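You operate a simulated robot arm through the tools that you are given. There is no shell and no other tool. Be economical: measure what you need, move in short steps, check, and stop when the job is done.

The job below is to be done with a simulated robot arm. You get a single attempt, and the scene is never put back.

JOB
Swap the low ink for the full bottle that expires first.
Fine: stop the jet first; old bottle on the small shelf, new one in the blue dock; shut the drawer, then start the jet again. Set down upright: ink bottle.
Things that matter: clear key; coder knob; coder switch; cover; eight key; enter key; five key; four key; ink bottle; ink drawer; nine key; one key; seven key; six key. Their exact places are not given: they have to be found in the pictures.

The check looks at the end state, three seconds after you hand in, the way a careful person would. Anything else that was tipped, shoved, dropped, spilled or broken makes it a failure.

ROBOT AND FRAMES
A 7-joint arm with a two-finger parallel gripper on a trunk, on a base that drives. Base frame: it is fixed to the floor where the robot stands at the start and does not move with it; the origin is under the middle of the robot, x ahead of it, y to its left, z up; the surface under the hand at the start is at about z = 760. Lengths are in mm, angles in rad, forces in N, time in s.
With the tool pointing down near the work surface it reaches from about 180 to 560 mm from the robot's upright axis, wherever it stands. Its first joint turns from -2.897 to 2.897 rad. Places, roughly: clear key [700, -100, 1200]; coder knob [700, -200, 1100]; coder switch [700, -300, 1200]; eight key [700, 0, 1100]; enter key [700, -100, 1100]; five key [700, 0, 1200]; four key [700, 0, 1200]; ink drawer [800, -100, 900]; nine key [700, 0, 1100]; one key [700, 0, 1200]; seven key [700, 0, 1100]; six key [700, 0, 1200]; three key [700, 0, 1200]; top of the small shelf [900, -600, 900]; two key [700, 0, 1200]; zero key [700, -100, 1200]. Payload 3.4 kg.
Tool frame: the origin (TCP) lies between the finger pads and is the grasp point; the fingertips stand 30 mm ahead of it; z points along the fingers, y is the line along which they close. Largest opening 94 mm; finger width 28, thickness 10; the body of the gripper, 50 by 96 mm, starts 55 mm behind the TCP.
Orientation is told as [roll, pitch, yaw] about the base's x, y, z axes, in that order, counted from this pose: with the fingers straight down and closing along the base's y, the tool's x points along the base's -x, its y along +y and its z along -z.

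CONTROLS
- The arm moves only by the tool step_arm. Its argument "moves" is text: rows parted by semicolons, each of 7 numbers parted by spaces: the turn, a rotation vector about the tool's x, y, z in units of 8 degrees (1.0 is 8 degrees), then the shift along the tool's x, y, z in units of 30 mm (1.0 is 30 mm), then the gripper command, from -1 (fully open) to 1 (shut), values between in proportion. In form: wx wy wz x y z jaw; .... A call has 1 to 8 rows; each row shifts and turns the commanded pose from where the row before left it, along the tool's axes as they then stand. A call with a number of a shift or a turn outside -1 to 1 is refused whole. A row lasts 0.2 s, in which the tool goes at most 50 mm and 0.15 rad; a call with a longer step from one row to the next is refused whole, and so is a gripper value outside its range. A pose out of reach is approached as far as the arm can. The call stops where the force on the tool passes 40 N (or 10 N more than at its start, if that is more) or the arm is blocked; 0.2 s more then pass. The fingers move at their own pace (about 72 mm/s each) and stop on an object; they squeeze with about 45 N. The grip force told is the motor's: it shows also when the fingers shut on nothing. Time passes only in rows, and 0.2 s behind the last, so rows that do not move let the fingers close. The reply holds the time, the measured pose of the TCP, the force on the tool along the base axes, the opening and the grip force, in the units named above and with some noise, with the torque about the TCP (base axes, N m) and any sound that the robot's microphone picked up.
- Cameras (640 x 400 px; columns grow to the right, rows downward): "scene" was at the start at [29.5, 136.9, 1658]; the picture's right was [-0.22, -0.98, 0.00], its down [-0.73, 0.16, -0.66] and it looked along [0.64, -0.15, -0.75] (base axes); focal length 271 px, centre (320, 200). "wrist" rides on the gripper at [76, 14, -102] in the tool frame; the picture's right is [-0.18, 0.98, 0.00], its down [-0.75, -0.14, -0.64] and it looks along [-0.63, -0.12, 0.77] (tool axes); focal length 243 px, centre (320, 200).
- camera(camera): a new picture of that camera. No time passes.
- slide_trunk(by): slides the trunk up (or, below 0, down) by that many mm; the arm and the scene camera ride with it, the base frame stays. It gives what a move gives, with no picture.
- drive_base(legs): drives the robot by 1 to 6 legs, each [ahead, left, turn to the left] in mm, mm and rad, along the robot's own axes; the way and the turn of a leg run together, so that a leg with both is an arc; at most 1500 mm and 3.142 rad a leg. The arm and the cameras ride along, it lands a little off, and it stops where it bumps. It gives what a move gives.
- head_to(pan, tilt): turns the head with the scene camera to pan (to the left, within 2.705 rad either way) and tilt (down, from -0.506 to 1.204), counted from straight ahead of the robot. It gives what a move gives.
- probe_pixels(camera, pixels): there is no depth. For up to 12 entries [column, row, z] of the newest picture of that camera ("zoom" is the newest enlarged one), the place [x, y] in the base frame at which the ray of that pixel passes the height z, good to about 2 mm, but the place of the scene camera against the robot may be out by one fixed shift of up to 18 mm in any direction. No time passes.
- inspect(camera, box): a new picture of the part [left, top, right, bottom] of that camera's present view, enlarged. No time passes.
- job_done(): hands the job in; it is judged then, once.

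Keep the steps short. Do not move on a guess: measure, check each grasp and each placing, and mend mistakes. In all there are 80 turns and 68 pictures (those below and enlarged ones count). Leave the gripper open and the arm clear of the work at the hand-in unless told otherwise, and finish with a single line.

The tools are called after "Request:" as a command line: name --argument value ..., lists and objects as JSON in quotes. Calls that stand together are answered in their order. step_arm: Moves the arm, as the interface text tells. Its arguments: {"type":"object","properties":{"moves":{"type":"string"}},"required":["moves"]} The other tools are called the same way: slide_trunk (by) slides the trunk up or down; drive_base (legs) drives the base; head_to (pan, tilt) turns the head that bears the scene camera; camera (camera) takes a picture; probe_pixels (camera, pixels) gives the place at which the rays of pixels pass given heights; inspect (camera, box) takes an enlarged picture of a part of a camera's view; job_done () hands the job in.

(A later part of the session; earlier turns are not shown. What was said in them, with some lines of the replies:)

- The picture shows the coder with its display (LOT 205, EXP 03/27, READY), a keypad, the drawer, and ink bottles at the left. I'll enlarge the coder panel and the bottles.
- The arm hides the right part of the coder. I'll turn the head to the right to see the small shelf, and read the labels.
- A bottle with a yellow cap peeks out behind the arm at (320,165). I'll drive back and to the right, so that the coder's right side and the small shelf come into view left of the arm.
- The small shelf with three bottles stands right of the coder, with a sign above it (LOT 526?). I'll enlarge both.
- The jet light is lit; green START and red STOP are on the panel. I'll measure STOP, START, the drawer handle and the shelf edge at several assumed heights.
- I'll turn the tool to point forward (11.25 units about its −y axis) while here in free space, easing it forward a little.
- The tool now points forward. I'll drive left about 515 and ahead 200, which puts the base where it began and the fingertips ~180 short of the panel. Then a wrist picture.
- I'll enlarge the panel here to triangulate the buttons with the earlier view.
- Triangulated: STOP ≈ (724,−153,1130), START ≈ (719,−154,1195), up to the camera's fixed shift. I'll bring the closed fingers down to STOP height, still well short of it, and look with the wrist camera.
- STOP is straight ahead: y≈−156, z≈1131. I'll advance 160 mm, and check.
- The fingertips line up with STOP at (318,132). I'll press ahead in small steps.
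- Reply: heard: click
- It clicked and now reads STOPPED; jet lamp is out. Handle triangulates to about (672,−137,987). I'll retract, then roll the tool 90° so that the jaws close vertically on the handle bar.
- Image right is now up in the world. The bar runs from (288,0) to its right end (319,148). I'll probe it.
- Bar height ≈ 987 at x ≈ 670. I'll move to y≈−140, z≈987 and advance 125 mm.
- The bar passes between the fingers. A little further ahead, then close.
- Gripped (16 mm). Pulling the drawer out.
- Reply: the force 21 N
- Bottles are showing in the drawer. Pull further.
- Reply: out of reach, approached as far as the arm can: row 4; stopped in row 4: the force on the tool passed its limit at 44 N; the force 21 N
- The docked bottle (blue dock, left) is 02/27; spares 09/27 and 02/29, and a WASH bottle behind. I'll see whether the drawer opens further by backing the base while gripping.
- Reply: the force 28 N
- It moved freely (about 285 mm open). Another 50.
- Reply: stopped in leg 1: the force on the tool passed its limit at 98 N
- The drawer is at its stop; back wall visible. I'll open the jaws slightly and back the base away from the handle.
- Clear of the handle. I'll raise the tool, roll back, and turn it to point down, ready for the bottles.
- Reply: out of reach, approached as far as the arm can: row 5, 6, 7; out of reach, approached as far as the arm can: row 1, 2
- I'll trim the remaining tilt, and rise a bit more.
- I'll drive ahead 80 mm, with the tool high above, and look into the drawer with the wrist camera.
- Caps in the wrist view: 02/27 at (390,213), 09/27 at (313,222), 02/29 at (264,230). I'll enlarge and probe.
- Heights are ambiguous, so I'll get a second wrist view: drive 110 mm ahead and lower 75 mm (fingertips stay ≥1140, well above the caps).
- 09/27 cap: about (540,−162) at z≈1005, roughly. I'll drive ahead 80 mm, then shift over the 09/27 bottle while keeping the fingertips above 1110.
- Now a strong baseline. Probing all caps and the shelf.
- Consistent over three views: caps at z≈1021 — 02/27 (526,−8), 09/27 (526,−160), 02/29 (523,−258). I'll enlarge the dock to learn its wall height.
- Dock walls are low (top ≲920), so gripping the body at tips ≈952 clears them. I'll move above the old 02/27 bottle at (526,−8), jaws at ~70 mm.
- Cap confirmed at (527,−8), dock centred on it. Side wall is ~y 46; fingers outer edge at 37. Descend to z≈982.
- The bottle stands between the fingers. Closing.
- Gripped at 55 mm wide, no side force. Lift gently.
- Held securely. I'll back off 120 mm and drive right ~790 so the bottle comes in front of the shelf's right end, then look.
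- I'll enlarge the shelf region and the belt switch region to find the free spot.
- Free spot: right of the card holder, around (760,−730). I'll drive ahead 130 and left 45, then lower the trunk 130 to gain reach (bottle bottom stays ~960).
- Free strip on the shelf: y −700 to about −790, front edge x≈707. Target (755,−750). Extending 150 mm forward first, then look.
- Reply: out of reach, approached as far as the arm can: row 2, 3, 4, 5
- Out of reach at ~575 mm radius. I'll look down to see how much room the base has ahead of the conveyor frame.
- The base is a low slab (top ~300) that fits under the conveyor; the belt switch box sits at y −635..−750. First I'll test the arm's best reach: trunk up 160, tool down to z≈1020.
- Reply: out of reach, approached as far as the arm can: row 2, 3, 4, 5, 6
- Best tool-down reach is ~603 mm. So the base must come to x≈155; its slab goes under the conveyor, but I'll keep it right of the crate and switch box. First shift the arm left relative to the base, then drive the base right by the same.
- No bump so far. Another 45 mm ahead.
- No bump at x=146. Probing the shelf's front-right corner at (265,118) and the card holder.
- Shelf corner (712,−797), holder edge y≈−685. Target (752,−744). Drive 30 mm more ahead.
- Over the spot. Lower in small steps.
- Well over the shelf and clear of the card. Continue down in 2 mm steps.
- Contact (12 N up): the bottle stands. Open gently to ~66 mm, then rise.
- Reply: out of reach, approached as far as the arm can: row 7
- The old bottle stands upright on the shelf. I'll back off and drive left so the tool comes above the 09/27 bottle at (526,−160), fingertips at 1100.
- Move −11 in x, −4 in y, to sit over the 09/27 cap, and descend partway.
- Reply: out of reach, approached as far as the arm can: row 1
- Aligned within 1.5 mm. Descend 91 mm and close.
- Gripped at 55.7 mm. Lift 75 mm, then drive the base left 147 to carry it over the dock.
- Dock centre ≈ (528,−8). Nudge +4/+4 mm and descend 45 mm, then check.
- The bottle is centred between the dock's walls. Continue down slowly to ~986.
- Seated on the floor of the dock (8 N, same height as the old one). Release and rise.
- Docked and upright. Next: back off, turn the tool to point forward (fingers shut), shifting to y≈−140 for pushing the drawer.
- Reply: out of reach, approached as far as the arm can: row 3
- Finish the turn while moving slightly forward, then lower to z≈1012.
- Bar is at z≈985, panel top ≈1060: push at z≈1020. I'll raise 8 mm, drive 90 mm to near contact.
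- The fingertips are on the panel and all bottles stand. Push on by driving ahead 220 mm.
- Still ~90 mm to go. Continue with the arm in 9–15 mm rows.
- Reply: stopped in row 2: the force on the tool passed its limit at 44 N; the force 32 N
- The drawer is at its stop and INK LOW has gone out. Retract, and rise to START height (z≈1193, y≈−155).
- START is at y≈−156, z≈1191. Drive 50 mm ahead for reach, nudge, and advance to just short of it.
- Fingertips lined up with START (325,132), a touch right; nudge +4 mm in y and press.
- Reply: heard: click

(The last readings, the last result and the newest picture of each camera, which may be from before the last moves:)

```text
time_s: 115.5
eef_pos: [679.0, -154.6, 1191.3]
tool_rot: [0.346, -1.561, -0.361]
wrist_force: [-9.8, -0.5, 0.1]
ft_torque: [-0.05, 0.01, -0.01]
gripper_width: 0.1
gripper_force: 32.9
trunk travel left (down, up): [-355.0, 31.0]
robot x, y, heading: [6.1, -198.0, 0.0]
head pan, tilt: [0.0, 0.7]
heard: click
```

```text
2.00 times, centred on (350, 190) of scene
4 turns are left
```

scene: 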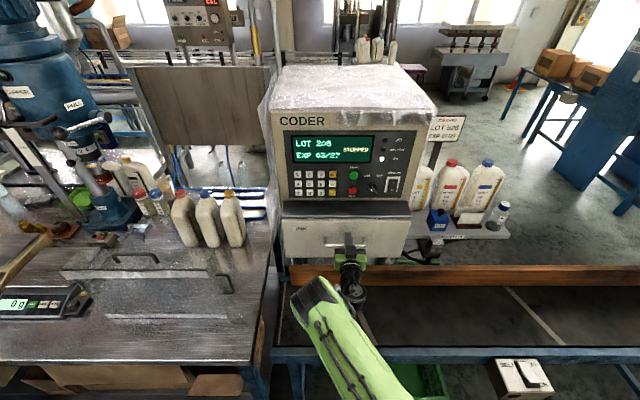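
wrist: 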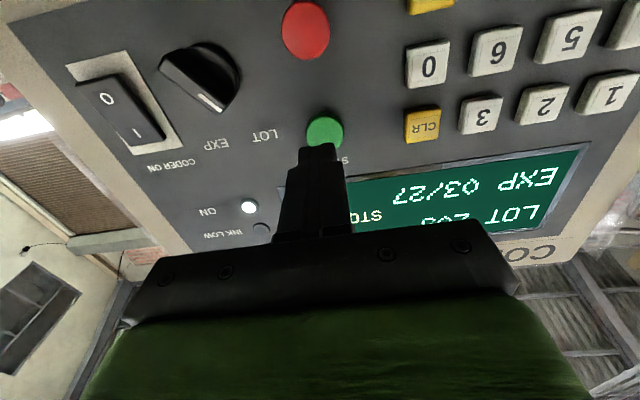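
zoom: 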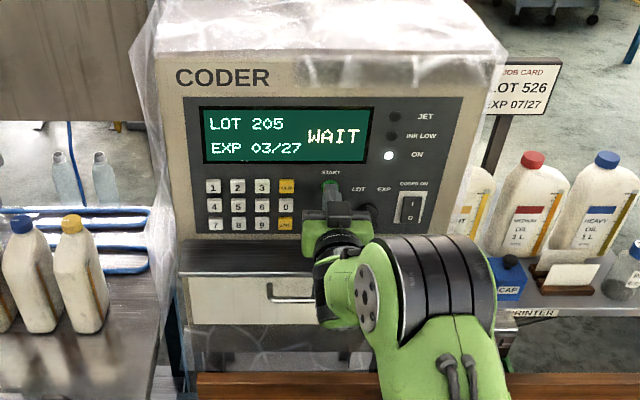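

Clicked; display reads WAIT. Retract, open the jaws, back away, and check the display.

Request:
step_arm --moves "0 0 0 0 0 -0.6 1; 0 0 0 0 0 -1 1; 0 0 0 0 0 -1 1; 0 0 0 0 0 -1 0; 0 0 0 0 0 -0.8 -1; 0 0 0 0 0 0 -1; 0 0 0 0 0 0 -1; 0 0 0 0 0 0 -1"

Request:
drive_base --legs '[[-150, 0, 0]]'

Request:
step_arm --moves "0 0 0 0 0 0 -1; 0 0 0 0 0 0 -1; 0 0 0 0 0 0 -1; 0 0 0 0 0 0 -1; 0 0 0 0 0 0 -1; 0 0 0 0 0 0 -1; 0 0 0 0 0 0 -1; 0 0 0 0 0 0 -1"

Request:
step_arm --moves "0 0 0 0 0 0 -1; 0 0 0 0 0 0 -1; 0 0 0 0 0 0 -1; 0 0 0 0 0 0 -1; 0 0 0 0 0 0 -1; 0 0 0 0 0 0 -1; 0 0 0 0 0 0 -1; 0 0 0 0 0 0 -1"

Request:
inspect --camera "scene" --box '[260, 90, 440, 290]'

Request:
camera --camera "scene"

```text
time_s: 117.3
eef_pos: [574.1, -154.4, 1193.4]
tool_rot: [0.371, -1.563, -0.387]
wrist_force: [0.1, 1.0, 0.0]
ft_torque: [0.02, 0.01, -0.01]
gripper_width: 93.9
gripper_force: 0.0
out of reach, approached as far as the arm can: row 5
trunk travel left (down, up): [-355.0, 31.0]
robot x, y, heading: [6.4, -194.7, 0.003]
head pan, tilt: [0.0, 0.7]
```

```text
time_s: 118.7
eef_pos: [421.9, -154.5, 1193.1]
tool_rot: [0.397, -1.562, -0.411]
wrist_force: [-0.2, -0.7, -0.2]
ft_torque: [-0.01, 0.0, 0.02]
gripper_width: 93.9
gripper_force: 0.1
trunk travel left (down, up): [-355.0, 31.0]
robot x, y, heading: [-143.3, -198.7, 0.004]
head pan, tilt: [0.0, 0.7]
```

```text
time_s: 120.5
eef_pos: [421.4, -154.5, 1193.0]
tool_rot: [0.36, -1.561, -0.372]
wrist_force: [0.1, -0.2, 0.6]
ft_torque: [0.02, -0.03, 0.03]
gripper_width: 93.9
gripper_force: 0.1
trunk travel left (down, up): [-355.0, 31.0]
robot x, y, heading: [-142.2, -197.2, 0.002]
head pan, tilt: [0.0, 0.7]
```

```text
time_s: 122.3
eef_pos: [422.8, -153.9, 1194.1]
tool_rot: [0.358, -1.559, -0.37]
wrist_force: [-0.5, 0.3, 0.7]
ft_torque: [0.01, -0.03, -0.02]
gripper_width: 93.9
gripper_force: 0.0
trunk travel left (down, up): [-355.0, 31.0]
robot x, y, heading: [-146.5, -202.9, 0.005]
head pan, tilt: [0.0, 0.7]
```

```text
2.00 times, centred on (350, 190) of scene
```

zoom: 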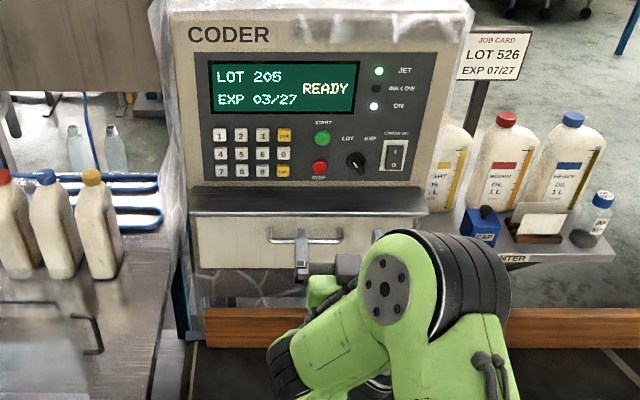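

```text
7 pictures are left
3 turns are left
```

scene: 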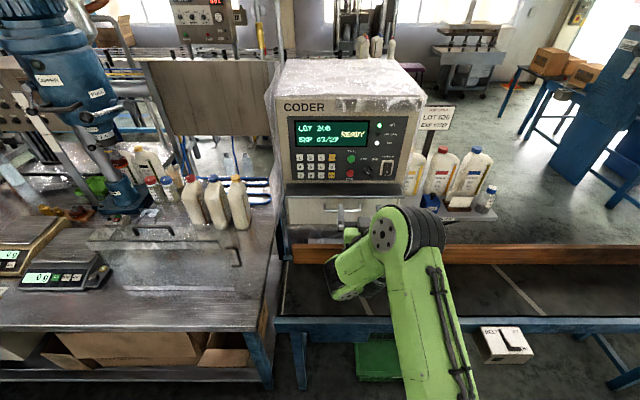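

The display reads READY, the JET lamp is green and INK LOW is out. The drawer is shut, the old bottle stands on the shelf, the jaws are open and the arm is clear. Handing in.

Request:
job_done

```text
The job is handed in.
```

The low 02/27 ink is upright on the small shelf, the full 09/27 bottle is in the blue dock, the drawer is shut, and the jet is running again (READY, INK LOW off).
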